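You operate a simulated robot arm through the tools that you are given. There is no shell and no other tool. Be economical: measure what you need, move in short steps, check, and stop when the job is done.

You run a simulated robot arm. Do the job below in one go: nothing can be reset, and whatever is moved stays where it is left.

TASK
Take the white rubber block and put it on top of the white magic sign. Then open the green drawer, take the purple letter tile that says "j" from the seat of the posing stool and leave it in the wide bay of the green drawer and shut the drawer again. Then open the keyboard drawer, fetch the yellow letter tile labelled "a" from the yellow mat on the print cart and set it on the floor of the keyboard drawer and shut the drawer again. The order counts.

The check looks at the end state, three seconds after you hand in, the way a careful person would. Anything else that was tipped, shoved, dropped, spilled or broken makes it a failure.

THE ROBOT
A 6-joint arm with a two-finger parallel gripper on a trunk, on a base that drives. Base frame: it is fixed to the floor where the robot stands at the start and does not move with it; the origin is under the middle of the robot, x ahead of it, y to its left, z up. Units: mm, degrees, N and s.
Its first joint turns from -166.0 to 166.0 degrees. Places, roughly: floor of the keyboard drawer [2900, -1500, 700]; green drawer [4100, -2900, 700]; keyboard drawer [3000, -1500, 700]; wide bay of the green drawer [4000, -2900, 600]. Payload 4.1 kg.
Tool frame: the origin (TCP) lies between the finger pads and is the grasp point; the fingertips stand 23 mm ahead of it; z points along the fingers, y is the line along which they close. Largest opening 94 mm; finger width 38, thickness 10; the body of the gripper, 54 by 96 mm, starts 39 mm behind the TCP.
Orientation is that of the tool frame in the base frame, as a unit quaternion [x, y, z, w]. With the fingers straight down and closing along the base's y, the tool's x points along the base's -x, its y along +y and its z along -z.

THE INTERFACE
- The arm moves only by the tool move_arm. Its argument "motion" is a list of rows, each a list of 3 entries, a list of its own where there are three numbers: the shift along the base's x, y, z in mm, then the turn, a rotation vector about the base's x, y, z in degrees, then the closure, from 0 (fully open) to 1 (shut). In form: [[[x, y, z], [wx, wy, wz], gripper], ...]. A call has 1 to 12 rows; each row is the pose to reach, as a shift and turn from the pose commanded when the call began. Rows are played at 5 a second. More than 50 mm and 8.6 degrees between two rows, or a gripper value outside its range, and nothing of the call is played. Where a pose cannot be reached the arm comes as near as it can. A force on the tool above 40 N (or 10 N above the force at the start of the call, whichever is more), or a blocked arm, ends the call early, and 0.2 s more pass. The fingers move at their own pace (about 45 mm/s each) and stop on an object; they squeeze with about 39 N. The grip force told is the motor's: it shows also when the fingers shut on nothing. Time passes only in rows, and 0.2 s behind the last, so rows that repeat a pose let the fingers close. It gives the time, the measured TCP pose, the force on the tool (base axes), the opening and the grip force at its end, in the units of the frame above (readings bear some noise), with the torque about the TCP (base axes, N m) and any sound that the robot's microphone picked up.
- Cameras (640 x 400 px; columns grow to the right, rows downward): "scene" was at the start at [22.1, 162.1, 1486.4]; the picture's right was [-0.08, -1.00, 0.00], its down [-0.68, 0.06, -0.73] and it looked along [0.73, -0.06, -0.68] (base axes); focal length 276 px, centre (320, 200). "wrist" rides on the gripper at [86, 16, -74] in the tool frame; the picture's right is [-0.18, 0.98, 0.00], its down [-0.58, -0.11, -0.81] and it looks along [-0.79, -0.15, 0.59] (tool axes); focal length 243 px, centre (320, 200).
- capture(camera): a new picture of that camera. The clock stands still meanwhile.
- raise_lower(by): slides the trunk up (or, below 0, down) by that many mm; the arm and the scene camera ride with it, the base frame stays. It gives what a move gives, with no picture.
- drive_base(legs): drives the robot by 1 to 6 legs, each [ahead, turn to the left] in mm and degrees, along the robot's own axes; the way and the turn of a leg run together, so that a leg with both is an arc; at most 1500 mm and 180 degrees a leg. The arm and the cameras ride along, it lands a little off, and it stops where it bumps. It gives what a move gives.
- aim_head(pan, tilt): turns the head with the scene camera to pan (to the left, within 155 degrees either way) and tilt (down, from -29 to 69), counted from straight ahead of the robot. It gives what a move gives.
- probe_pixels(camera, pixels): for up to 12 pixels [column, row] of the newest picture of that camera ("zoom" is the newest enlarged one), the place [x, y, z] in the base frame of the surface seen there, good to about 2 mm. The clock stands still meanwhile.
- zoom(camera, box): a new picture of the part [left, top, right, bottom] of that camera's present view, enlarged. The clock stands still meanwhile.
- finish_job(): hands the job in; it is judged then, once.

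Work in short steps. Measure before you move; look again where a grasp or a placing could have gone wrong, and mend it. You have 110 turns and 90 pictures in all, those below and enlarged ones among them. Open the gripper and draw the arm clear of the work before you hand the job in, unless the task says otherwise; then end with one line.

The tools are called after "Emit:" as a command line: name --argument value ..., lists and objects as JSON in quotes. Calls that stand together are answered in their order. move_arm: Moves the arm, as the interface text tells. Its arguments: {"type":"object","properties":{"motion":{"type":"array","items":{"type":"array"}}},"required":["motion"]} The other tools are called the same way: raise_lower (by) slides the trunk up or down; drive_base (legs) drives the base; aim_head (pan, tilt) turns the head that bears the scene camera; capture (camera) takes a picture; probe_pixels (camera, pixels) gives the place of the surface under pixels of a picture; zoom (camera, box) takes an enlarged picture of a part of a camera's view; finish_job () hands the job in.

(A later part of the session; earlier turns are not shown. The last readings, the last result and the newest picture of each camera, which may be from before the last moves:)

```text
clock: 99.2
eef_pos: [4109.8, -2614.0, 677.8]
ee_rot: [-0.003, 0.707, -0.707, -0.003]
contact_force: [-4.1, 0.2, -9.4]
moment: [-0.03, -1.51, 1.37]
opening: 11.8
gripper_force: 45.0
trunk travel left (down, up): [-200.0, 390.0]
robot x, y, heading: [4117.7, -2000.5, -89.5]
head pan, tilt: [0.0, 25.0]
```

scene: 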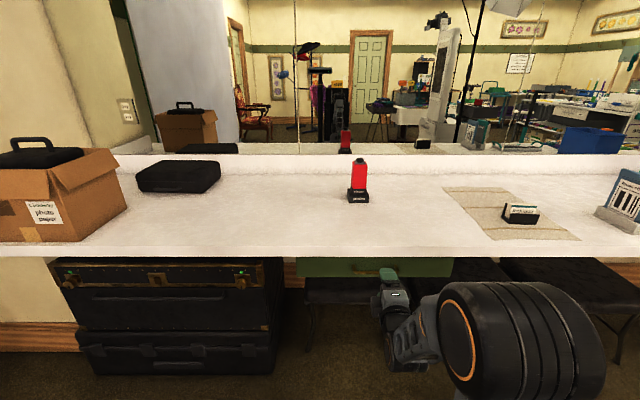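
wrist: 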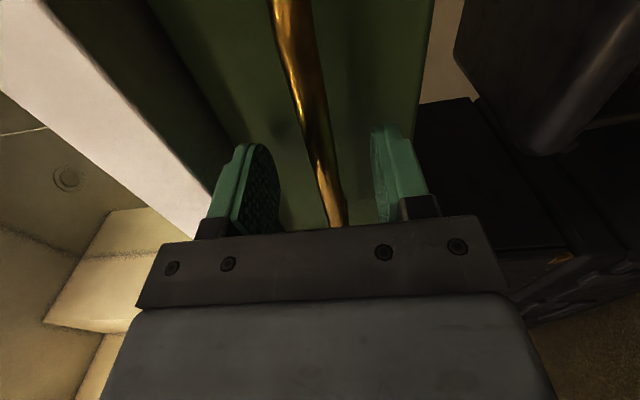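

The drawer follows. I keep pulling, with a small relief upward.

Emit:
move_arm --motion '[[[0, 15, 1], [0, 0, 0], 1], [[0, 40, 2], [0, 0, 0], 1], [[0, 65, 2], [0, 0, 0], 1], [[0, 90, 2], [0, 0, 0], 1], [[0, 115, 2], [0, 0, 0], 1], [[0, 135, 2], [0, 0, 0], 1], [[0, 150, 2], [0, 0, 0], 1], [[0, 165, 2], [0, 0, 0], 1]]'

Emit:
aim_head --pan 0 --tilt 50

Emit:
capture --camera "scene"

```text
clock: 101.0
eef_pos: [4108.8, -2474.8, 678.4]
ee_rot: [0.001, -0.703, 0.712, 0.002]
contact_force: [-15.0, -2.1, 15.5]
moment: [0.03, -1.41, -1.14]
opening: 11.7
gripper_force: 45.5
out of reach, approached as far as the arm can: row 7, 8
trunk travel left (down, up): [-200.0, 390.0]
robot x, y, heading: [4119.1, -1998.0, -89.6]
head pan, tilt: [0.0, 25.0]
```

```text
clock: 101.9
eef_pos: [4109.1, -2473.4, 677.9]
ee_rot: [0.002, -0.702, 0.712, 0.002]
contact_force: [-16.8, -1.8, 42.2]
moment: [-0.1, -1.3, -0.52]
opening: 12.1
gripper_force: 45.3
trunk travel left (down, up): [-200.0, 390.0]
robot x, y, heading: [4116.7, -1999.2, -89.6]
head pan, tilt: [0.0, 50.0]
```

```text
56 pictures are left
```

scene: 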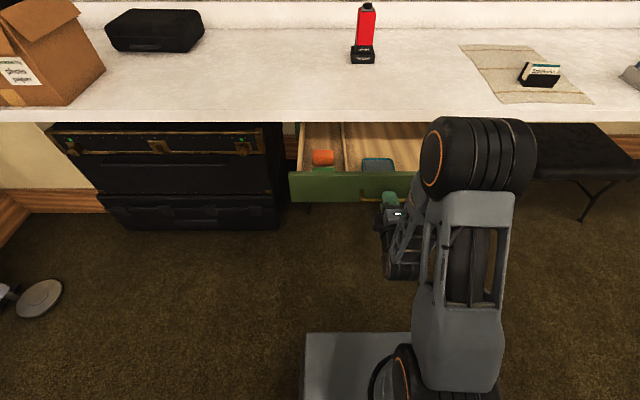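

The drawer is about 262 mm open. I open the fingers and back the base away 150 mm so the fingers clear the bar.

Emit:
move_arm --motion '[[[0, 0, 0], [0, 0, 0], 0.5], [[0, 0, 0], [0, 0, 0], 0.4], [[0, 0, 0], [0, 0, 0], 0.4]]'

Emit:
drive_base --legs '[[-200, 0]]'

Emit:
capture --camera "scene"

```text
clock: 102.7
eef_pos: [4110.0, -2473.9, 673.9]
ee_rot: [-0.003, 0.708, -0.706, -0.002]
contact_force: [-0.2, -0.2, 0.4]
moment: [-0.02, -0.01, 0.01]
opening: 56.2
gripper_force: 0.0
trunk travel left (down, up): [-200.0, 390.0]
robot x, y, heading: [4120.0, -1998.1, -89.4]
head pan, tilt: [0.0, 50.0]
```

```text
clock: 104.3
eef_pos: [4108.1, -2278.1, 674.2]
ee_rot: [0.002, -0.707, 0.707, 0.003]
contact_force: [-0.2, 0.1, -0.9]
moment: [-0.01, -0.04, 0.02]
opening: 56.2
gripper_force: 0.1
trunk travel left (down, up): [-200.0, 390.0]
robot x, y, heading: [4114.1, -1804.9, -89.6]
head pan, tilt: [0.0, 50.0]
```

```text
55 pictures are left
```

scene: 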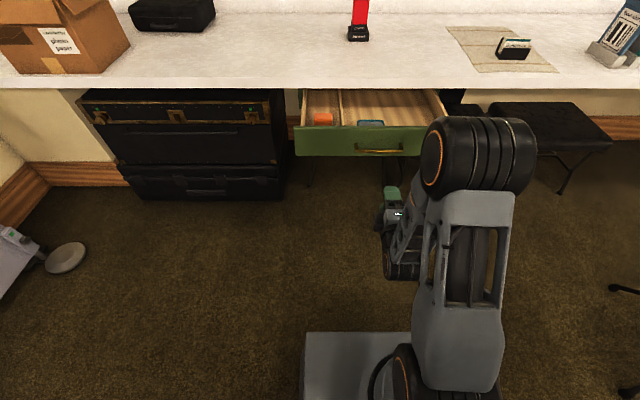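

The drawer stays open. I zoom and measure its inside for later.

Emit:
zoom --camera "scene" --box '[285, 75, 461, 185]'

Emit:
probe_pixels --camera "zoom" --pixels '[[140, 160], [215, 110], [350, 90], [450, 100], [310, 175], [50, 190], [500, 185], [200, 150], [350, 130], [450, 150], [260, 160], [570, 100]]'

```text
3.64 times, centred on (373, 130) of scene
```

zoom: 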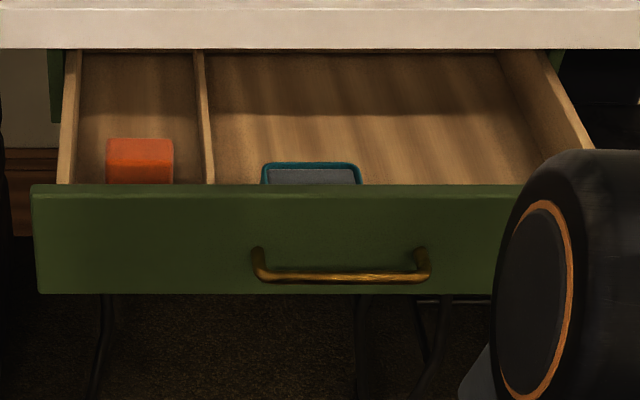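

```text
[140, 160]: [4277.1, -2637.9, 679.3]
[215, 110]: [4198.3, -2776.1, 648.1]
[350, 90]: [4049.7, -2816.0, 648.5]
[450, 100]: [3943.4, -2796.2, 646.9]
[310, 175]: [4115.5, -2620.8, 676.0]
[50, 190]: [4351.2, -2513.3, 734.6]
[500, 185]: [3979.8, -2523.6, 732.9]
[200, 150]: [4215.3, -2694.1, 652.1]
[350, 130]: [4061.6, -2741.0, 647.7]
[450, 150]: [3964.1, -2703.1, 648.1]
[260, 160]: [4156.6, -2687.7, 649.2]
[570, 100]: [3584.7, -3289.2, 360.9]
```

The wide bay floor is at z≈648, x 3880–4195, with a teal-framed item near (4115,-2620); a free spot is (3990,-2645). Now I unpitch the tool and tuck the arm before driving back for the "j" tile.

Emit:
move_arm --motion '[[[0, 0, 20], [8, 0, 0], 0.3], [[0, 0, 40], [16, 0, 0], 0.3], [[0, 0, 60], [24, 0, 0], 0.3], [[0, 10, 80], [32, 0, 0], 0.3], [[0, 20, 100], [40, 0, 0], 0.3], [[0, 30, 120], [48, 0, 0], 0.3], [[0, 40, 140], [56, 0, 0], 0.3], [[0, 50, 160], [64, 0, 0], 0.3], [[0, 60, 180], [72, 0, 0], 0.3], [[0, 70, 200], [80, 0, 0], 0.3], [[0, 80, 220], [88, 0, 0], 0.3], [[0, 90, 220], [90, 0, 0], 0.3]]'

Emit:
move_arm --motion '[[[0, 10, 5], [0, 0, -8.5], 0], [[0, 20, 10], [0, 0, -17], 0], [[0, 30, 15], [0, 0, -25.5], 0], [[0, 40, 20], [0, 0, -34], 0], [[0, 50, 20], [0, 0, -42.5], 0], [[0, 55, 20], [0, 0, -51], 0], [[0, 60, 20], [0, 0, -59.5], 0], [[0, 60, 20], [0, 0, -68], 0], [[0, 60, 20], [0, 0, -76.5], 0], [[0, 60, 20], [0, 0, -85], 0], [[0, 60, 20], [0, 0, -90], 0]]'

```text
clock: 106.9
eef_pos: [4107.7, -2188.4, 894.2]
ee_rot: [-0.003, 1.0, 0.001, -0.001]
contact_force: [-0.1, -0.1, -0.2]
moment: [-0.02, -0.01, 0.02]
opening: 65.8
gripper_force: 0.1
out of reach, approached as far as the arm can: row 1, 2, 5
trunk travel left (down, up): [-200.0, 390.0]
robot x, y, heading: [4118.0, -1801.9, -89.2]
head pan, tilt: [0.0, 50.0]
```

```text
clock: 109.3
eef_pos: [4107.1, -2127.6, 914.3]
ee_rot: [0.705, 0.709, 0.0, 0.0]
contact_force: [0.5, -0.8, 0.4]
moment: [-0.02, 0.02, 0.02]
opening: 93.8
gripper_force: 0.1
trunk travel left (down, up): [-200.0, 390.0]
robot x, y, heading: [4118.3, -1799.3, -89.4]
head pan, tilt: [0.0, 50.0]
```

Arm tucked. I drive out: turn toward (3400,-770), then west along y≈-770.

Emit:
drive_base --legs '[[0, -145.7], [1255, 0], [0, 55]]'

```text
clock: 124.2
eef_pos: [3078.4, -766.7, 915.0]
ee_rot: [1.0, 0.012, 0.001, 0.001]
contact_force: [-0.6, 0.6, -0.1]
moment: [0.02, 0.0, -0.02]
opening: 94.1
gripper_force: 0.0
trunk travel left (down, up): [-200.0, 390.0]
robot x, y, heading: [3402.5, -769.5, -178.5]
head pan, tilt: [0.0, 50.0]
```

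Emit:
drive_base --legs '[[0, -1.7], [1500, 0], [500, 0]]'

```text
clock: 134.6
eef_pos: [1062.5, -704.6, 914.7]
ee_rot: [1.0, -0.014, 0.001, 0.0]
contact_force: [-0.5, -0.4, -0.4]
moment: [-0.02, 0.0, 0.0]
opening: 94.0
gripper_force: 0.1
trunk travel left (down, up): [-200.0, 390.0]
robot x, y, heading: [1390.0, -726.0, 178.7]
head pan, tilt: [0.0, 50.0]
```

At (1390,-726). Now the arc into the corridor, then check pose.

Emit:
drive_base --legs '[[255, -88.7]]'

```text
clock: 138.8
eef_pos: [1244.5, -235.6, 913.4]
ee_rot: [-0.702, 0.712, -0.001, -0.001]
contact_force: [-0.5, 0.3, 0.2]
moment: [-0.01, 0.0, -0.02]
opening: 94.2
gripper_force: 0.0
trunk travel left (down, up): [-200.0, 390.0]
robot x, y, heading: [1225.3, -565.9, 89.5]
head pan, tilt: [0.0, 50.0]
cut short: leg 1
```

It reports the leg was cut short though the pose is nearly right. I look around for contact.

Emit:
aim_head --pan -60 --tilt 50

Emit:
capture --camera "scene"

Emit:
aim_head --pan 60 --tilt 50

Emit:
capture --camera "scene"

```text
clock: 140.1
eef_pos: [1244.2, -236.4, 914.2]
ee_rot: [-0.702, 0.712, 0.0, 0.0]
contact_force: [-0.2, -0.2, -0.7]
moment: [0.02, 0.03, 0.0]
opening: 94.2
gripper_force: 0.1
trunk travel left (down, up): [-200.0, 390.0]
robot x, y, heading: [1227.5, -559.2, 89.2]
head pan, tilt: [-60.0, 50.0]
```

```text
53 pictures are left
```

scene: 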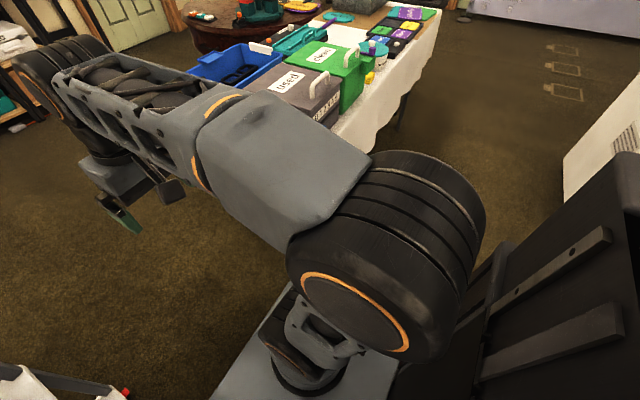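

```text
clock: 142.1
eef_pos: [1243.1, -236.5, 914.1]
ee_rot: [-0.702, 0.712, -0.001, 0.0]
contact_force: [0.6, -0.2, -0.1]
moment: [0.01, -0.02, 0.03]
opening: 94.0
gripper_force: 0.1
trunk travel left (down, up): [-200.0, 390.0]
robot x, y, heading: [1224.6, -561.7, 89.8]
head pan, tilt: [60.0, 50.0]
```

```text
52 pictures are left
```

scene: 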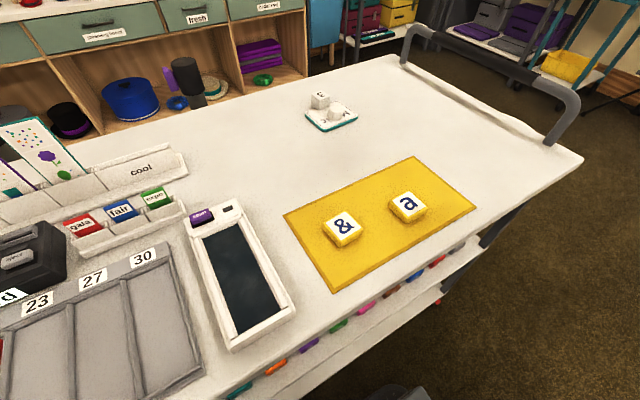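

No disturbance visible. I continue north through the corridor to y≈840, then turn toward the stool.

Emit:
drive_base --legs '[[1400, 0.5]]'

```text
clock: 148.9
eef_pos: [1249.0, 1129.0, 914.8]
ee_rot: [-0.706, 0.709, -0.001, -0.001]
contact_force: [-0.7, 0.4, 0.3]
moment: [-0.01, 0.01, -0.01]
opening: 94.2
gripper_force: 0.2
trunk travel left (down, up): [-200.0, 390.0]
robot x, y, heading: [1230.9, 803.5, 90.2]
head pan, tilt: [60.0, 50.0]
```

At (1231,803). I turn to face the j tile and approach to 570 mm.

Emit:
drive_base --legs '[[0, 118.8], [225, 0]]'

Emit:
aim_head --pan 0 --tilt 55

Emit:
capture --camera "scene"

```text
clock: 155.6
eef_pos: [750.3, 539.8, 914.5]
ee_rot: [0.966, 0.258, 0.002, 0.0]
contact_force: [-0.1, 0.0, 0.4]
moment: [0.02, -0.01, -0.01]
opening: 94.2
gripper_force: 0.1
trunk travel left (down, up): [-200.0, 390.0]
robot x, y, heading: [1037.2, 688.0, -149.8]
head pan, tilt: [60.0, 50.0]
```

```text
clock: 156.9
eef_pos: [749.7, 540.0, 914.3]
ee_rot: [0.966, 0.258, 0.001, 0.0]
contact_force: [-0.6, -0.5, 0.2]
moment: [0.01, -0.01, 0.0]
opening: 94.1
gripper_force: 0.1
trunk travel left (down, up): [-200.0, 390.0]
robot x, y, heading: [1038.4, 689.1, -149.9]
head pan, tilt: [0.0, 55.0]
```

```text
51 pictures are left
```

scene: 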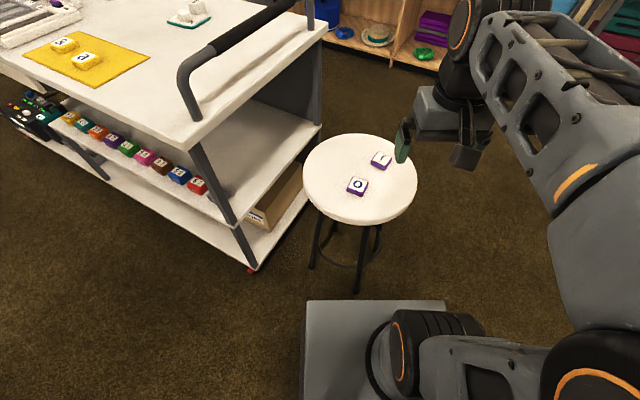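

The j tile is at (380,160). I zoom and probe its corners.

Emit:
zoom --camera "scene" --box '[340, 135, 420, 205]'

Emit:
probe_pixels --camera "scene" --pixels '[[382, 153], [391, 157], [382, 166], [372, 162], [381, 160], [358, 186], [365, 215], [405, 175], [407, 165]]'

```text
5.71 times, centred on (380, 170) of scene
```

zoom: 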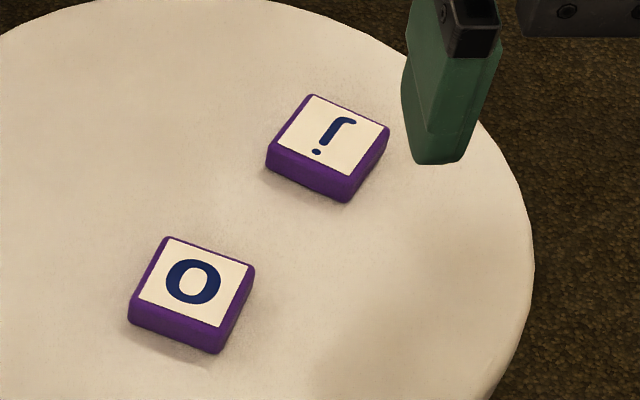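

```text
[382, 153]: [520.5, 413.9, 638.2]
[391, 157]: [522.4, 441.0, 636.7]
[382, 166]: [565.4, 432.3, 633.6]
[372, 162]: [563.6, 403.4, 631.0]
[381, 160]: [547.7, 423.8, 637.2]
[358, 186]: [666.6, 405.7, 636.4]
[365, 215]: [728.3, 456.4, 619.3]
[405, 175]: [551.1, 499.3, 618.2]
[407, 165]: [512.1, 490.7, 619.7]
```

Emit:
probe_pixels --camera "zoom" --pixels '[[315, 98], [385, 128], [345, 175], [280, 147], [330, 135], [300, 180], [335, 195], [380, 158]]'

```text
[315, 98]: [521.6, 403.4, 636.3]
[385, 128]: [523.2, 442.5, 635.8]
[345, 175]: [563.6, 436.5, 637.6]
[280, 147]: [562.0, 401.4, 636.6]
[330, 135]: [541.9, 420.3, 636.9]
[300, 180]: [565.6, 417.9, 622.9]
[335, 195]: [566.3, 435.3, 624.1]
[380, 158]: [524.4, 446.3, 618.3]
```

The tile spans x 520–566, y 401–443, top z≈637, nearly axis-aligned. I move above it with the fingers closing along base y.

Emit:
move_arm --motion '[[[-30, -17, -28], [0, 0, -5], 0], [[-60, -34, -56], [0, 0, -10], 0], [[-90, -51, -84], [0, 0, -16], 0], [[-120, -68, -112], [0, 0, -22], 0], [[-150, -85, -140], [0, 0, -28], 0], [[-180, -102, -170], [0, 0, -32.5], 0], [[-207, -119, -194], [0, 0, -32.5], 0], [[-207, -119, -194], [0, 0, -32.5], 0]]'

Emit:
capture --camera "wrist"

```text
clock: 158.7
eef_pos: [541.7, 422.4, 720.1]
ee_rot: [1.0, -0.023, 0.001, 0.001]
contact_force: [-0.2, 0.0, 0.1]
moment: [0.02, -0.01, -0.01]
opening: 94.3
gripper_force: 0.1
trunk travel left (down, up): [-200.0, 390.0]
robot x, y, heading: [1038.6, 691.4, -149.6]
head pan, tilt: [0.0, 55.0]
```

```text
49 pictures are left
```

wrist: 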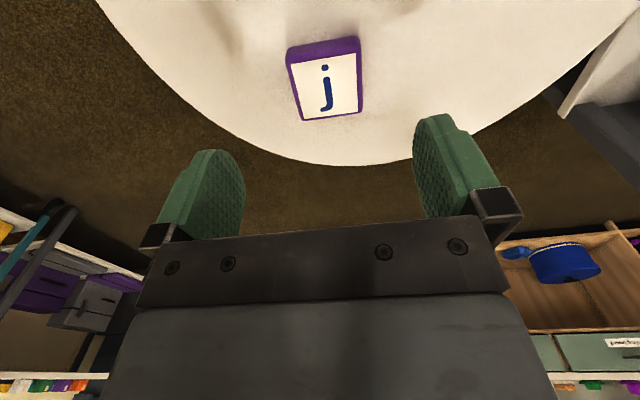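

I verify the tile's position from the wrist view.

Emit:
probe_pixels --camera "wrist" --pixels '[[291, 64], [359, 56], [360, 110], [303, 117], [327, 88], [296, 90], [361, 84]]'

```text
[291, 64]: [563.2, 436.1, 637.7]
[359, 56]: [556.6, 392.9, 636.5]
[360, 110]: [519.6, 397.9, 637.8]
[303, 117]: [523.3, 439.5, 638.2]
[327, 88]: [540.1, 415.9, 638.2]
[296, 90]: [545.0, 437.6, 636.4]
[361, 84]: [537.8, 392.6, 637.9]
```

Tile centre is (541,417), yaw about -7°. I correct, descend to TCP z≈645 and close.

Emit:
move_arm --motion '[[[0, -5, -25], [0, 0, -4], 0], [[0, -5, -50], [0, 0, -4], 0], [[0, -5, -68], [0, 0, -4], 0], [[0, -5, -75], [0, 0, -4], 0], [[0, -5, -75], [0, 0, -4], 0.4], [[0, -5, -75], [0, 0, -4], 0.7], [[0, -5, -75], [0, 0, -4], 1], [[0, -5, -75], [0, 0, -4], 1], [[0, -5, -75], [0, 0, -4], 1]]'

```text
clock: 160.7
eef_pos: [543.6, 415.3, 645.8]
ee_rot: [0.998, -0.058, 0.001, 0.0]
contact_force: [-0.2, 0.5, -0.6]
moment: [0.01, 0.02, 0.0]
opening: 46.4
gripper_force: 38.8
trunk travel left (down, up): [-200.0, 390.0]
robot x, y, heading: [1035.5, 688.2, -150.2]
head pan, tilt: [0.0, 55.0]
```

Gripped at 46 mm. I lift and tuck the arm for travel.

Emit:
move_arm --motion '[[[0, 0, 40], [0, 0, 0], 1], [[0, 0, 85], [0, 0, 0], 1], [[0, 0, 130], [0, 0, 0], 1], [[30, 17, 160], [0, 0, 6], 1], [[60, 34, 190], [0, 0, 12], 1], [[90, 51, 220], [0, 0, 18], 1], [[120, 68, 245], [0, 0, 24], 1], [[150, 85, 260], [0, 0, 30], 1], [[180, 102, 270], [0, 0, 36], 1], [[205, 120, 270], [0, 0, 36], 1]]'

Emit:
capture --camera "wrist"

Emit:
capture --camera "scene"

```text
clock: 162.9
eef_pos: [747.8, 537.0, 914.5]
ee_rot: [0.967, 0.253, 0.001, 0.0]
contact_force: [0.4, 0.6, -0.3]
moment: [0.03, -0.01, -0.01]
opening: 46.5
gripper_force: 39.1
trunk travel left (down, up): [-200.0, 390.0]
robot x, y, heading: [1038.3, 693.3, -150.2]
head pan, tilt: [0.0, 55.0]
```

```text
48 pictures are left
```

wrist: 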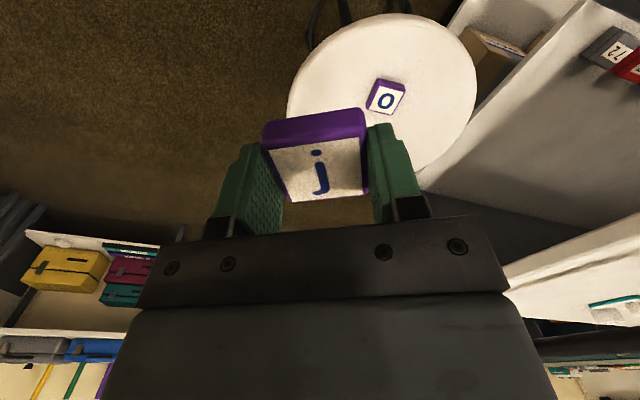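

```text
47 pictures are left
```

scene: 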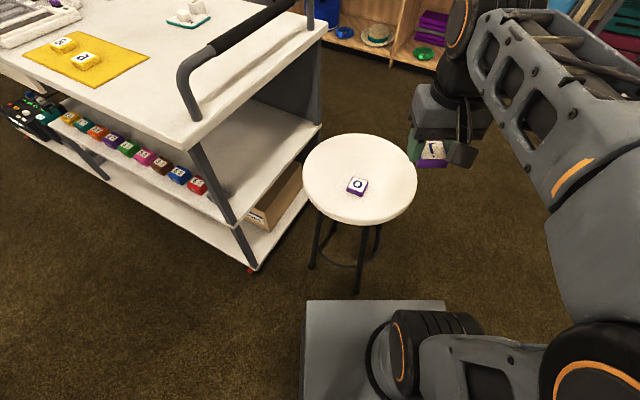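

Tile held firmly. I reverse, turn to heading -90 and go back down the corridor.

Emit:
drive_base --legs '[[-225, 0], [0, 60.2]]'

```text
clock: 167.2
eef_pos: [1218.0, 476.1, 915.2]
ee_rot: [0.717, 0.697, 0.001, -0.001]
contact_force: [0.2, 0.5, -0.7]
moment: [-0.02, 0.01, 0.01]
opening: 46.4
gripper_force: 38.8
trunk travel left (down, up): [-200.0, 390.0]
robot x, y, heading: [1235.1, 805.3, -90.7]
head pan, tilt: [0.0, 55.0]
```

Emit:
drive_base --legs '[[0, 0.5], [1375, 0]]'

```text
clock: 174.5
eef_pos: [1249.3, -915.5, 914.5]
ee_rot: [0.701, 0.713, 0.001, -0.001]
contact_force: [0.6, -0.4, -0.8]
moment: [-0.01, 0.01, -0.01]
opening: 46.7
gripper_force: 38.7
trunk travel left (down, up): [-200.0, 390.0]
robot x, y, heading: [1249.5, -582.1, -88.4]
head pan, tilt: [0.0, 55.0]
```

Emit:
drive_base --legs '[[300, 60], [0, 29.5], [1500, 0], [850, 0]]'

```text
clock: 190.3
eef_pos: [4112.4, -767.7, 914.0]
ee_rot: [-0.003, 1.0, -0.001, -0.001]
contact_force: [0.2, 0.4, -1.1]
moment: [-0.01, -0.02, 0.0]
opening: 46.7
gripper_force: 38.7
trunk travel left (down, up): [-200.0, 390.0]
robot x, y, heading: [3782.9, -762.8, 1.2]
head pan, tilt: [0.0, 55.0]
```

Emit:
drive_base --legs '[[0, -79.3], [1295, 0], [0, -11.9]]'

Emit:
capture --camera "scene"

```text
clock: 201.0
eef_pos: [4062.8, -2356.8, 915.0]
ee_rot: [0.706, 0.708, 0.002, -0.001]
contact_force: [-0.4, -0.4, 0.5]
moment: [-0.03, -0.02, 0.0]
opening: 46.4
gripper_force: 38.7
trunk travel left (down, up): [-200.0, 390.0]
robot x, y, heading: [4069.5, -2028.3, -89.1]
head pan, tilt: [0.0, 55.0]
```

```text
46 pictures are left
```

scene: 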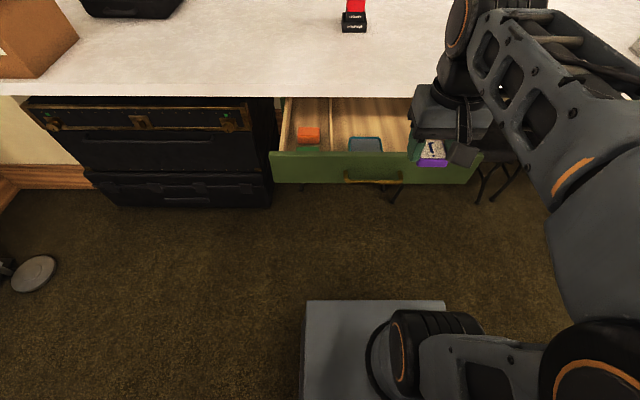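

I probe the teal item, bay floor and drawer front from here.

Emit:
probe_pixels --camera "scene" --pixels '[[350, 145], [380, 145], [352, 139], [380, 139], [400, 145], [395, 125], [405, 110], [370, 115], [340, 153], [370, 98], [370, 178], [410, 152]]'

```text
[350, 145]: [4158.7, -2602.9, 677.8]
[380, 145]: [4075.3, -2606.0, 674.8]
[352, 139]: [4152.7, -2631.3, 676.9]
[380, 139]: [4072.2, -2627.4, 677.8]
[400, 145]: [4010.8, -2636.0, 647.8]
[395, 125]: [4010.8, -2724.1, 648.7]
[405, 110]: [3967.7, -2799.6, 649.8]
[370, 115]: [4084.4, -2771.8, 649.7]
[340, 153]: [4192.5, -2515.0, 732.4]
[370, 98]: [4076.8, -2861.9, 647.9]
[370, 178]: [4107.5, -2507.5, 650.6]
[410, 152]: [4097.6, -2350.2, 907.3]
```

Free spot at (3985,-2645). I move over it at z≈830.

Emit:
move_arm --motion '[[[-13, -45, 0], [0, 0, 0], 1], [[-26, -90, 0], [0, 0, 0], 1], [[-39, -135, 0], [0, 0, 0], 1], [[-52, -180, 0], [0, 0, 0], 1], [[-65, -225, 0], [0, 0, 0], 1], [[-75, -265, -20], [0, 0, 0], 1], [[-78, -288, -55], [0, 0, 0], 1], [[-78, -288, -85], [0, 0, 0], 1], [[-78, -288, -85], [0, 0, 0], 1]]'

Emit:
capture --camera "wrist"

Emit:
capture --camera "scene"

```text
clock: 203.0
eef_pos: [3985.6, -2644.2, 829.9]
ee_rot: [0.706, 0.708, 0.0, -0.001]
contact_force: [-0.4, 0.1, -0.5]
moment: [0.01, 0.01, -0.01]
opening: 46.4
gripper_force: 38.9
trunk travel left (down, up): [-200.0, 390.0]
robot x, y, heading: [4067.5, -2029.1, -89.1]
head pan, tilt: [0.0, 55.0]
```

```text
45 pictures are left
```

wrist: 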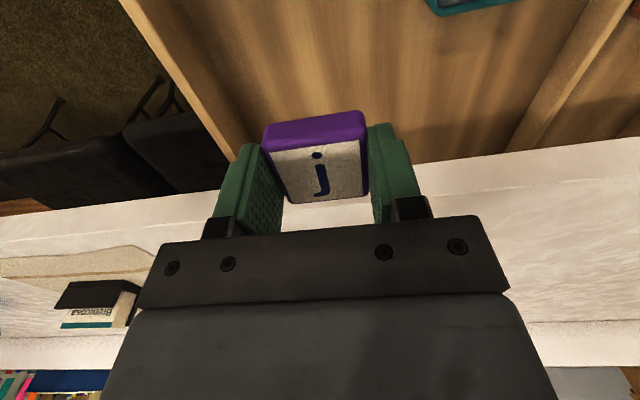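

```text
44 pictures are left
```

scene: 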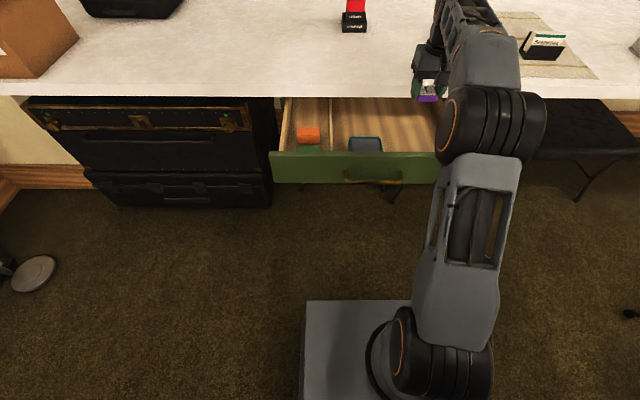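

I check clearance of the arm drum at (490,110) and the side wall before descending.

Emit:
probe_pixels --camera "scene" --pixels '[[490, 90], [495, 125], [480, 60], [465, 40], [470, 180], [450, 140]]'

Emit:
probe_pixels --camera "wrist" --pixels '[[160, 60], [185, 40], [220, 100], [235, 130], [300, 60], [420, 100], [440, 158]]'

```text
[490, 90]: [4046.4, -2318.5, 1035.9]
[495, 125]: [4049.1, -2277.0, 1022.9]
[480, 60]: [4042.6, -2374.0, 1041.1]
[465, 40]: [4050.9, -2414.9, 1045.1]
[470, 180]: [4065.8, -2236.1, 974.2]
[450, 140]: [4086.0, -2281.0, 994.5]
```

```text
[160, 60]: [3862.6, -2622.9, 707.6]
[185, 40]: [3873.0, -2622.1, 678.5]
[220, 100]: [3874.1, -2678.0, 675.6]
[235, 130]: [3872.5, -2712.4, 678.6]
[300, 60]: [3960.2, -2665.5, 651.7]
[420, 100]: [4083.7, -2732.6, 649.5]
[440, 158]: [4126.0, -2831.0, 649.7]
```

The arm is well above the drawer and the side wall is at x≈3870. I descend to TCP z≈678.

Emit:
move_arm --motion '[[[0, 0, -35], [0, 0, 0], 1], [[0, 0, -70], [0, 0, 0], 1], [[0, 0, -105], [0, 0, 0], 1], [[0, 0, -135], [0, 0, 0], 1], [[0, 0, -147], [0, 0, 0], 1], [[0, 0, -152], [0, 0, 0], 1], [[0, 0, -152], [0, 0, 0], 1]]'

```text
clock: 204.6
eef_pos: [3983.9, -2645.3, 678.8]
ee_rot: [0.706, 0.708, 0.0, 0.001]
contact_force: [0.3, -0.1, -0.6]
moment: [-0.01, 0.0, 0.0]
opening: 46.6
gripper_force: 39.0
trunk travel left (down, up): [-200.0, 390.0]
robot x, y, heading: [4067.9, -2026.5, -89.0]
head pan, tilt: [0.0, 55.0]
```

No contact yet; I lower 2 mm more, release, and rise.

Emit:
move_arm --motion '[[[0, 0, -2], [0, 0, 0], 1], [[0, 0, -2], [0, 0, 0], 0.45], [[0, 0, -2], [0, 0, 0], 0.3], [[0, 0, -2], [0, 0, 0], 0.3], [[0, 0, 30], [0, 0, 0], 0.3], [[0, 0, 75], [0, 0, 0], 0.3], [[0, 0, 120], [0, 0, 0], 0.3], [[0, 0, 160], [0, 0, 0], 0.3], [[0, 30, 190], [0, 0, 0], 0.3], [[0, 60, 210], [0, 0, 0], 0.3]]'

Emit:
capture --camera "wrist"

```text
clock: 206.8
eef_pos: [3986.1, -2583.7, 887.8]
ee_rot: [0.706, 0.708, 0.001, -0.001]
contact_force: [0.0, -0.2, 0.5]
moment: [0.03, 0.04, 0.0]
opening: 65.8
gripper_force: 0.0
trunk travel left (down, up): [-200.0, 390.0]
robot x, y, heading: [4073.3, -2028.8, -89.0]
head pan, tilt: [0.0, 55.0]
```

```text
43 pictures are left
```

wrist: 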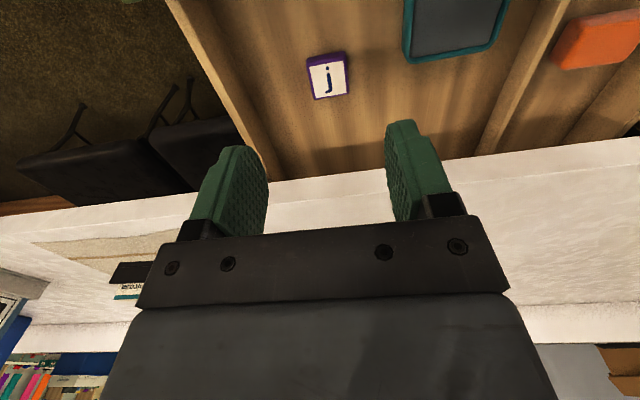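

The j tile lies flat in the wide bay. Now I retract, roll the gripper 90° and back the base up so I can grip the handle again and push the drawer shut.

Emit:
move_arm --motion '[[[12, 17, 0], [0, 0, 8.3], 0.3], [[24, 34, 0], [0, 0, 16.5], 0.3], [[36, 51, 0], [0, 0, 25], 0.3], [[48, 68, 0], [0, 0, 33], 0.3], [[60, 85, 0], [0, 0, 41], 0.3], [[72, 102, 0], [0, 0, 49.5], 0.3], [[84, 119, 0], [0, 0, 58], 0.3], [[96, 136, 0], [0, 0, 66], 0.3], [[108, 153, 0], [0, 0, 74], 0.3], [[120, 170, 0], [0, 0, 82], 0.3], [[124, 185, 0], [0, 0, 90], 0.3]]'

Emit:
drive_base --legs '[[-90, 0]]'

```text
clock: 209.2
eef_pos: [4109.3, -2399.7, 888.1]
ee_rot: [-0.004, 1.0, -0.001, -0.001]
contact_force: [0.6, 0.2, -0.5]
moment: [0.0, 0.0, 0.02]
opening: 65.8
gripper_force: 0.1
trunk travel left (down, up): [-200.0, 390.0]
robot x, y, heading: [4067.8, -2030.5, -88.9]
head pan, tilt: [0.0, 55.0]
```

```text
clock: 210.3
eef_pos: [4108.0, -2308.7, 888.5]
ee_rot: [-0.003, 1.0, 0.0, -0.001]
contact_force: [-0.9, -1.0, 0.1]
moment: [0.01, 0.01, 0.01]
opening: 66.1
gripper_force: 0.0
trunk travel left (down, up): [-200.0, 390.0]
robot x, y, heading: [4066.9, -1937.3, -89.2]
head pan, tilt: [0.0, 55.0]
```

Emit:
move_arm --motion '[[[0, -10, 0], [-8.5, 0, 0], 0.3], [[0, -20, 0], [-17, 0, 0], 0.3], [[0, -30, 0], [-25.5, 0, 0], 0.3], [[0, -40, 0], [-34, 0, 0], 0.3], [[0, -50, 0], [-42.5, 0, 0], 0.3], [[0, -60, -10], [-51, 0, 0], 0.3], [[0, -70, -20], [-59.5, 0, 0], 0.3], [[0, -80, -40], [-68, 0, 0], 0.3], [[0, -90, -60], [-76.5, 0, 0], 0.3], [[0, -100, -80], [-85, 0, 0], 0.3], [[0, -106, -108], [-90, 0, 0], 0.3], [[0, -106, -108], [-90, 0, 0], 0.3]]'

Emit:
move_arm --motion '[[[0, 0, -30], [0, 0, 0], 0.45], [[0, 0, -60], [0, 0, 0], 0.45], [[0, 0, -100], [0, 0, 0], 0.45], [[0, 0, -100], [0, 0, 0], 0.45]]'

Emit:
capture --camera "wrist"

Emit:
capture --camera "scene"

```text
clock: 212.9
eef_pos: [4130.9, -2421.8, 781.4]
ee_rot: [0.002, 0.707, -0.707, -0.003]
contact_force: [0.3, -0.3, -0.1]
moment: [0.0, -0.02, 0.0]
opening: 65.9
gripper_force: 0.0
out of reach, approached as far as the arm can: row 8, 9, 10, 11, 12
trunk travel left (down, up): [-200.0, 390.0]
robot x, y, heading: [4064.7, -1933.9, -89.0]
head pan, tilt: [0.0, 55.0]
```

```text
clock: 213.9
eef_pos: [4137.3, -2421.2, 684.5]
ee_rot: [-0.001, -0.707, 0.708, 0.003]
contact_force: [0.0, 1.8, -0.2]
moment: [-0.01, 0.02, 0.03]
opening: 51.7
gripper_force: 0.0
out of reach, approached as far as the arm can: row 1, 2, 3, 4
trunk travel left (down, up): [-200.0, 390.0]
robot x, y, heading: [4068.6, -1936.8, -89.2]
head pan, tilt: [0.0, 55.0]
```

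```text
42 pictures are left
```

wrist: 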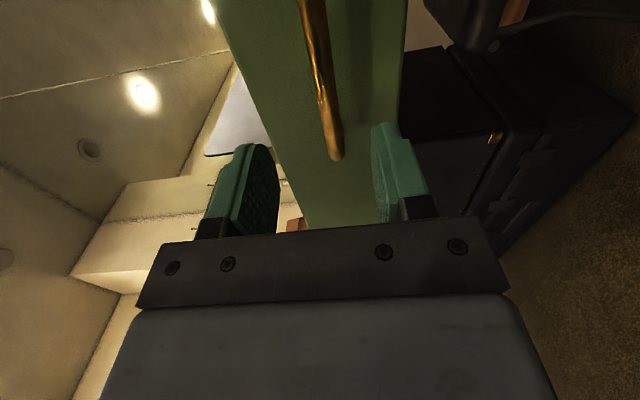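

```text
41 pictures are left
```

scene: 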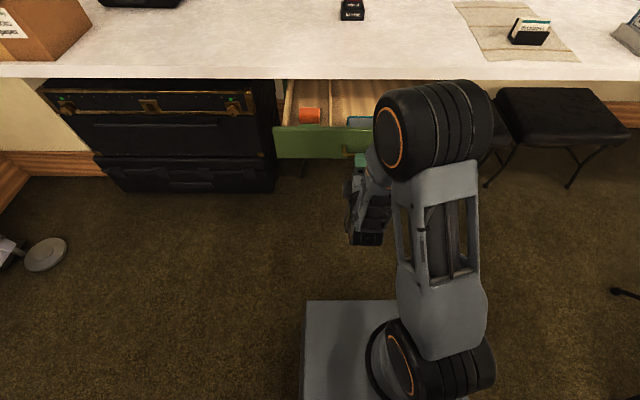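

The handle lies between the fingers' line; I advance to grip it, the commanded x returning to 4108 as reach improves.

Emit:
move_arm --motion '[[[0, -20, 0], [0, 0, 0], 0.45], [[0, -40, 0], [0, 0, 0], 0.45], [[0, -58, 0], [0, 0, 0], 0.45], [[0, -58, 0], [0, 0, 0], 0.45]]'

Emit:
capture --camera "wrist"

Emit:
probe_pixels --camera "wrist" --pixels '[[305, 60], [310, 100], [320, 140], [280, 60], [350, 60]]'

```text
clock: 214.9
eef_pos: [4149.2, -2475.8, 685.3]
ee_rot: [-0.001, -0.707, 0.708, 0.005]
contact_force: [-0.5, 0.3, 0.1]
moment: [-0.01, 0.01, -0.01]
opening: 51.6
gripper_force: 0.1
out of reach, approached as far as the arm can: row 1, 2, 3, 4
trunk travel left (down, up): [-200.0, 390.0]
robot x, y, heading: [4067.5, -1934.3, -89.1]
head pan, tilt: [0.0, 55.0]
```

```text
40 pictures are left
```

wrist: 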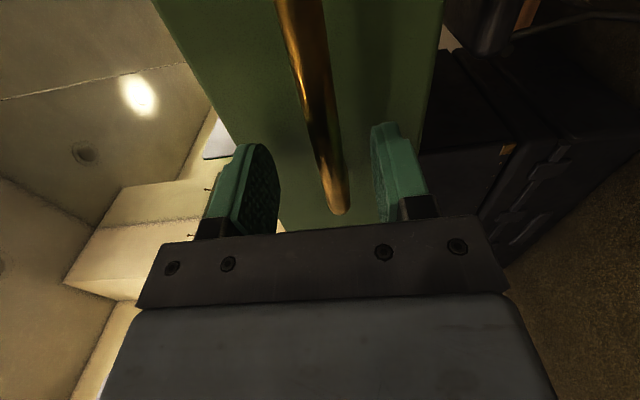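

```text
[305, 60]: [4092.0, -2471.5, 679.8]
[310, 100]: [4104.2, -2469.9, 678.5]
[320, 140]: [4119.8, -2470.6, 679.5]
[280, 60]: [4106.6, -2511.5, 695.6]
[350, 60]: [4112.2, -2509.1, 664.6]
```

The arm settles at x≈4149 (reach-limited), but the fingers straddle the bar with tips ~11 mm off the panel. I push the panel by driving the base forward in steps.

Emit:
drive_base --legs '[[200, 0]]'

Emit:
capture --camera "wrist"

```text
clock: 216.5
eef_pos: [4153.8, -2672.6, 685.6]
ee_rot: [-0.001, -0.707, 0.707, 0.005]
contact_force: [0.6, -0.5, -0.9]
moment: [-0.02, 0.02, -0.01]
opening: 51.8
gripper_force: 0.1
trunk travel left (down, up): [-200.0, 390.0]
robot x, y, heading: [4076.1, -2133.4, -89.2]
head pan, tilt: [0.0, 55.0]
```

```text
39 pictures are left
```

wrist: 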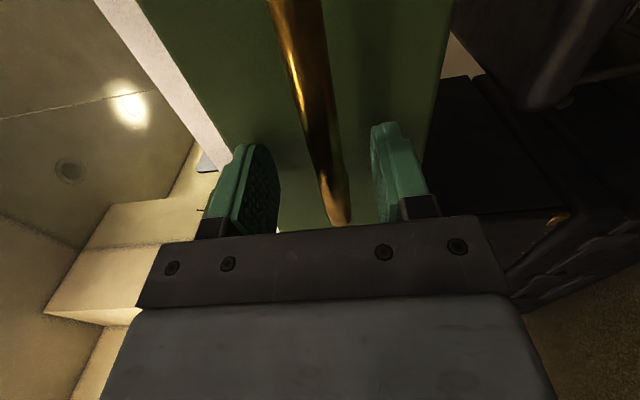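

Emit:
drive_base --legs '[[60, 0]]'

Emit:
capture --camera "wrist"

Emit:
probe_pixels --camera "wrist" --pixels '[[350, 60], [370, 80], [240, 100], [300, 60], [305, 90], [150, 60], [250, 60]]'

```text
clock: 217.4
eef_pos: [4154.3, -2732.8, 685.5]
ee_rot: [-0.001, -0.707, 0.708, 0.005]
contact_force: [0.6, 0.9, 0.1]
moment: [-0.02, 0.03, 0.0]
opening: 51.8
gripper_force: 0.1
trunk travel left (down, up): [-200.0, 390.0]
robot x, y, heading: [4070.5, -2193.4, -89.1]
head pan, tilt: [0.0, 55.0]
```

```text
38 pictures are left
```

wrist: 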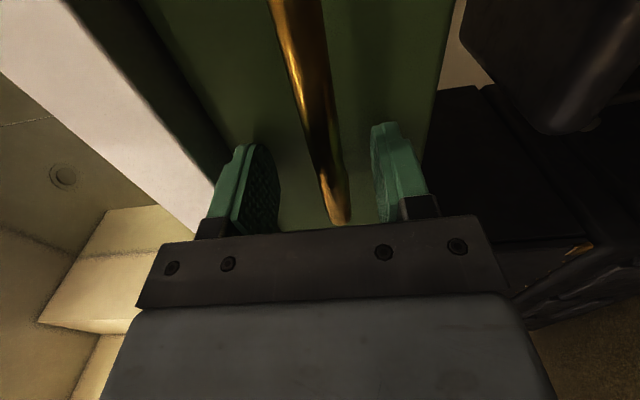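

```text
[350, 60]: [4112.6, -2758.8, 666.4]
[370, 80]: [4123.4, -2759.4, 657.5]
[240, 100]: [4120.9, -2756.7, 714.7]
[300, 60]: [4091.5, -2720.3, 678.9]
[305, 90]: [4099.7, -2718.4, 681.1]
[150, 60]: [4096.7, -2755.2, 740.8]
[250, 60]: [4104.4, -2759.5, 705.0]
```

Panel is at y≈-2759; 12 mm remain to closed (-2771). I push the last bit with the base.

Emit:
drive_base --legs '[[15, 0]]'

Emit:
capture --camera "wrist"

Emit:
probe_pixels --camera "wrist" --pixels '[[350, 60], [370, 80], [300, 60], [305, 90], [250, 60]]'

```text
clock: 218.2
eef_pos: [4153.9, -2747.8, 685.2]
ee_rot: [0.001, 0.707, -0.707, -0.005]
contact_force: [-0.3, -0.3, -0.5]
moment: [-0.02, -0.01, 0.02]
opening: 51.6
gripper_force: 0.0
trunk travel left (down, up): [-200.0, 390.0]
robot x, y, heading: [4071.0, -2208.2, -89.4]
head pan, tilt: [0.0, 55.0]
```

```text
37 pictures are left
```

wrist: 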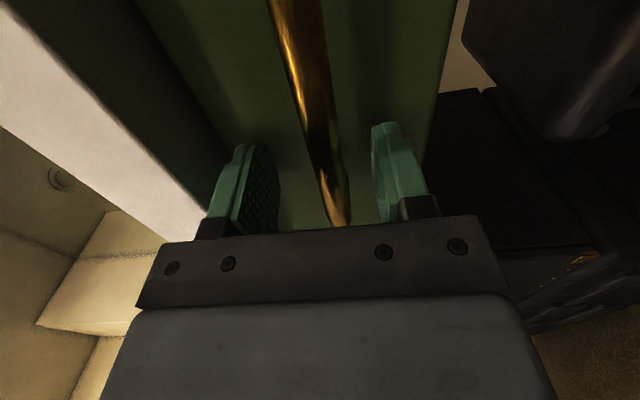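

```text
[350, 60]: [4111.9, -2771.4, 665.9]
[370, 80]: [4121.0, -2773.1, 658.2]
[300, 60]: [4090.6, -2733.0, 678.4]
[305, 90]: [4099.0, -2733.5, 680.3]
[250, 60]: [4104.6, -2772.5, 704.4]
```

The panel is back at y≈-2772 – closed. I back off 500 mm, then return the tool to pointing down.

Emit:
drive_base --legs '[[-500, 0]]'

Emit:
move_arm --motion '[[[0, 0, 20], [8, 0, 0], 0.3], [[0, 0, 40], [16, 0, 0], 0.3], [[0, 0, 60], [24, 0, 0], 0.3], [[0, 10, 80], [32, 0, 0], 0.3], [[0, 20, 100], [40, 0, 0], 0.3], [[0, 30, 120], [48, 0, 0], 0.3], [[0, 40, 140], [56, 0, 0], 0.3], [[0, 50, 160], [64, 0, 0], 0.3], [[0, 60, 180], [72, 0, 0], 0.3], [[0, 70, 200], [80, 0, 0], 0.3], [[0, 80, 210], [88, 0, 0], 0.3], [[0, 90, 210], [90, 0, 0], 0.3]]'

Emit:
capture --camera "scene"

```text
clock: 221.2
eef_pos: [4145.9, -2248.1, 684.8]
ee_rot: [-0.001, -0.707, 0.707, 0.005]
contact_force: [-0.4, 0.3, 0.1]
moment: [-0.02, 0.0, -0.02]
opening: 51.6
gripper_force: 0.0
trunk travel left (down, up): [-200.0, 390.0]
robot x, y, heading: [4061.9, -1711.1, -89.2]
head pan, tilt: [0.0, 55.0]
```

```text
clock: 223.8
eef_pos: [4145.0, -2156.1, 895.4]
ee_rot: [-0.002, 1.0, 0.001, -0.005]
contact_force: [0.7, -0.6, 0.4]
moment: [-0.04, 0.01, 0.04]
opening: 66.1
gripper_force: 0.1
out of reach, approached as far as the arm can: row 5, 6
trunk travel left (down, up): [-200.0, 390.0]
robot x, y, heading: [4063.4, -1709.6, -89.4]
head pan, tilt: [0.0, 55.0]
```

```text
36 pictures are left
```

scene: 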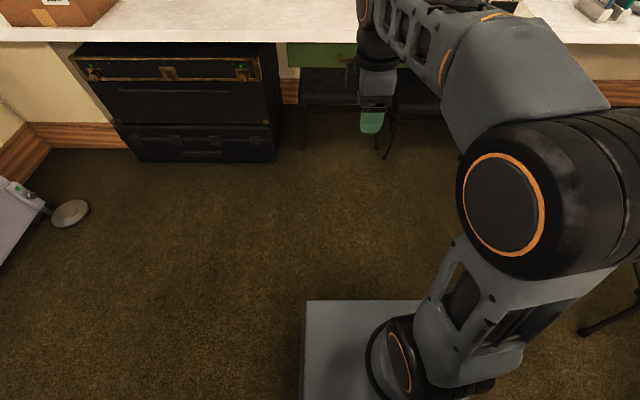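

The green drawer looks shut. Now I look right toward the cabinet's +x face (pan -85).

Emit:
aim_head --pan -85 --tilt 30

Emit:
capture --camera "scene"

```text
clock: 225.3
eef_pos: [4144.0, -2157.6, 895.1]
ee_rot: [-0.002, 1.0, 0.0, -0.005]
contact_force: [0.3, -0.7, -0.2]
moment: [0.01, 0.03, 0.01]
opening: 66.0
gripper_force: 0.1
trunk travel left (down, up): [-200.0, 390.0]
robot x, y, heading: [4059.5, -1707.8, -89.1]
head pan, tilt: [-85.0, 30.0]
```

```text
35 pictures are left
```

scene: 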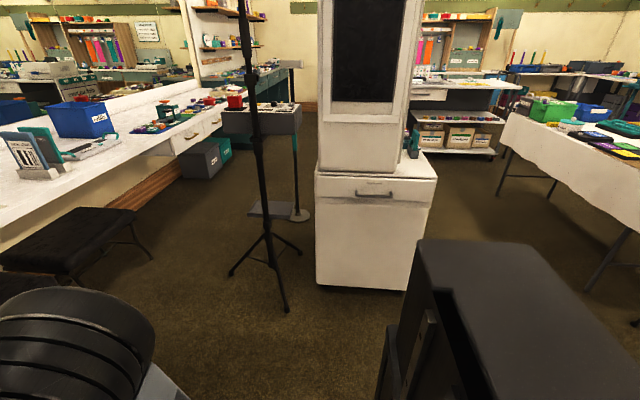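

The drawer front with handle is at (375,194) with a light stand beside it. I probe.

Emit:
zoom --camera "scene" --box '[220, 140, 460, 290]'

Emit:
probe_pixels --camera "scene" --pixels '[[320, 190], [432, 190], [375, 194], [360, 193], [391, 194], [375, 205], [375, 178], [320, 172], [436, 178], [285, 310], [258, 240], [300, 252]]'

```text
2.67 times, centred on (340, 215) of scene
```

zoom: 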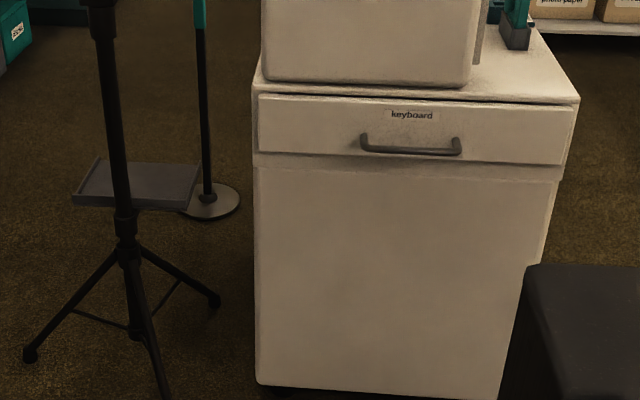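

```text
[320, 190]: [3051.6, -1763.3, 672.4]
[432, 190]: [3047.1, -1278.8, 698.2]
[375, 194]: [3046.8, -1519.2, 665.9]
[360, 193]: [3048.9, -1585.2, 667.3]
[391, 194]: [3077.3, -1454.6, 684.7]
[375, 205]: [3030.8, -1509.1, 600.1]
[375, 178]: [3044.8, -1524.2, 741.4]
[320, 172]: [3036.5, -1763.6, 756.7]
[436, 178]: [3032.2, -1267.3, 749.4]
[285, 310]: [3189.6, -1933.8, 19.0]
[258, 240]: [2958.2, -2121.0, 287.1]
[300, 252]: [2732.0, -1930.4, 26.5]
```

It is labelled "keyboard": front at x≈3048, handle bar x≈3084, y -1585…-1455, z≈683. I centre the arm laterally and drive to about (3820,-1520) facing -x.

Emit:
move_arm --motion '[[[-28, 0, 0], [0, 0, 0], 0.3], [[-56, 0, 0], [0, 0, 0], 0.3], [[-84, 0, 0], [0, 0, 0], 0.3]]'

Emit:
drive_base --legs '[[0, -128.9], [305, 0], [0, 38]]'

Emit:
aim_head --pan 0 --tilt 45

Emit:
capture --camera "scene"

```text
clock: 226.1
eef_pos: [4061.9, -2158.4, 896.3]
ee_rot: [-0.002, 1.0, 0.001, -0.006]
contact_force: [1.0, -1.0, -0.3]
moment: [-0.03, 0.04, 0.03]
opening: 65.6
gripper_force: 0.1
trunk travel left (down, up): [-200.0, 390.0]
robot x, y, heading: [4068.9, -1706.9, -89.1]
head pan, tilt: [-85.0, 30.0]
```

```text
clock: 235.3
eef_pos: [3381.6, -1516.2, 896.3]
ee_rot: [0.709, 0.705, 0.004, -0.004]
contact_force: [-0.1, 0.4, -0.3]
moment: [0.01, 0.0, -0.01]
opening: 66.1
gripper_force: 0.1
trunk travel left (down, up): [-200.0, 390.0]
robot x, y, heading: [3829.8, -1521.6, -179.7]
head pan, tilt: [-85.0, 30.0]
```

```text
clock: 236.9
eef_pos: [3381.5, -1515.8, 894.8]
ee_rot: [0.71, 0.705, 0.004, -0.003]
contact_force: [0.4, 0.9, 0.1]
moment: [0.06, 0.02, -0.03]
opening: 65.9
gripper_force: 0.1
trunk travel left (down, up): [-200.0, 390.0]
robot x, y, heading: [3829.4, -1523.8, -179.9]
head pan, tilt: [0.0, 45.0]
```

```text
33 pictures are left
```

scene: 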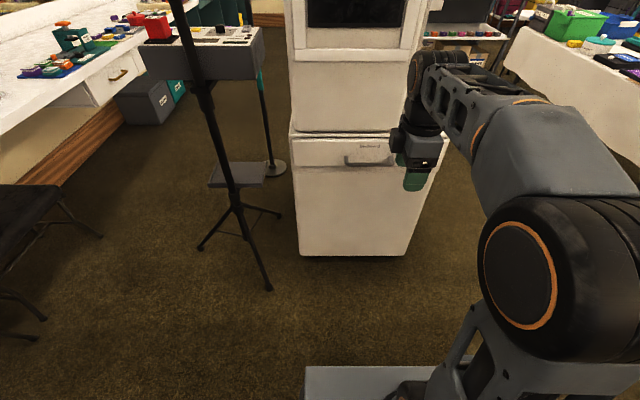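

I pitch the tool to horizontal pointing -x.

Emit:
move_arm --motion '[[[-10, 0, 0], [0, 8.5, 0], 0.3], [[-20, 0, 0], [0, 17, 0], 0.3], [[-30, 0, 0], [0, 25.5, 0], 0.3], [[-40, 0, 0], [0, 34, 0], 0.3], [[-50, 0, 0], [0, 42.5, 0], 0.3], [[-60, 0, -10], [0, 51, 0], 0.3], [[-70, 0, -20], [0, 59.5, 0], 0.3], [[-80, 0, -40], [0, 68, 0], 0.3], [[-90, 0, -60], [0, 76.5, 0], 0.3], [[-100, 0, -80], [0, 85, 0], 0.3], [[-120, 0, -110], [0, 90, 0], 0.3], [[-120, 0, -110], [0, 90, 0], 0.3]]'

Emit:
capture --camera "wrist"

```text
clock: 239.5
eef_pos: [3262.3, -1516.7, 784.0]
ee_rot: [0.503, 0.495, -0.5, -0.502]
contact_force: [0.7, 0.4, 0.3]
moment: [-0.02, 0.02, -0.03]
opening: 65.7
gripper_force: 0.0
trunk travel left (down, up): [-200.0, 390.0]
robot x, y, heading: [3830.1, -1524.7, -179.7]
head pan, tilt: [0.0, 45.0]
```

```text
32 pictures are left
```

wrist: 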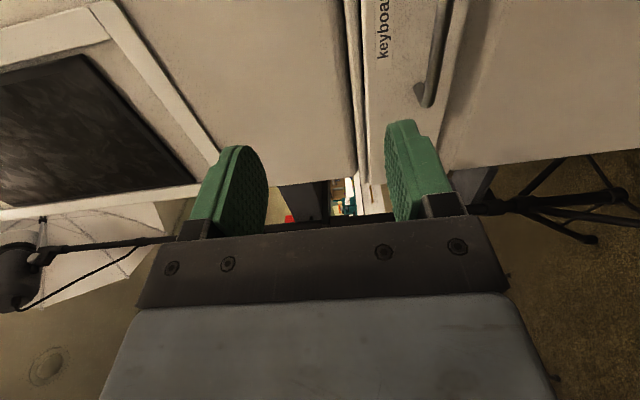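

The handle shows at (430,20–105). I probe bar and front.

Emit:
probe_pixels --camera "wrist" --pixels '[[443, 15], [439, 40], [435, 65], [430, 90], [424, 102], [400, 60], [372, 60], [345, 60], [455, 90]]'

```text
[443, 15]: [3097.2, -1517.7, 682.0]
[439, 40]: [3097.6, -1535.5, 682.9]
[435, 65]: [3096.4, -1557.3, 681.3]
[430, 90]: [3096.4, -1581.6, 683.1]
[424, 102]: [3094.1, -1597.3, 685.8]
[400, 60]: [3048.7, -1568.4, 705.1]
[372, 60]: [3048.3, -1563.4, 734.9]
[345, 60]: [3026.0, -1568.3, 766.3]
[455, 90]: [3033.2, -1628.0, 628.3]
```

Bar centre is x≈3092, z≈682; front x=3048. I lower, advance and straddle the bar, then close.

Emit:
move_arm --motion '[[[-20, -2, -35], [0, 0, 0], 0.45], [[-40, -3, -70], [0, 0, 0], 0.45], [[-60, -3, -102], [0, 0, 0], 0.45], [[-100, -3, -102], [0, 0, 0], 0.45], [[-135, -3, -102], [0, 0, 0], 0.45], [[-160, -3, -102], [0, 0, 0], 0.45], [[-172, -3, -102], [0, 0, 0], 0.45], [[-172, -3, -102], [0, 0, 0], 0.45]]'

Emit:
capture --camera "wrist"

```text
clock: 241.3
eef_pos: [3088.2, -1517.6, 683.1]
ee_rot: [0.504, 0.496, -0.499, -0.5]
contact_force: [0.1, 0.2, 0.1]
moment: [0.03, 0.01, -0.01]
opening: 51.8
gripper_force: 0.1
trunk travel left (down, up): [-200.0, 390.0]
robot x, y, heading: [3831.9, -1524.6, -179.9]
head pan, tilt: [0.0, 45.0]
```

```text
31 pictures are left
```

wrist: 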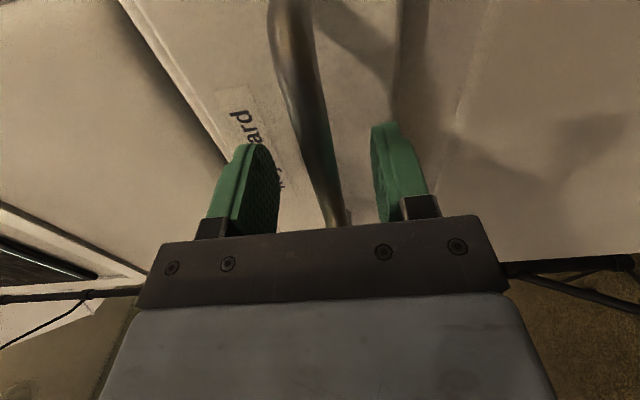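

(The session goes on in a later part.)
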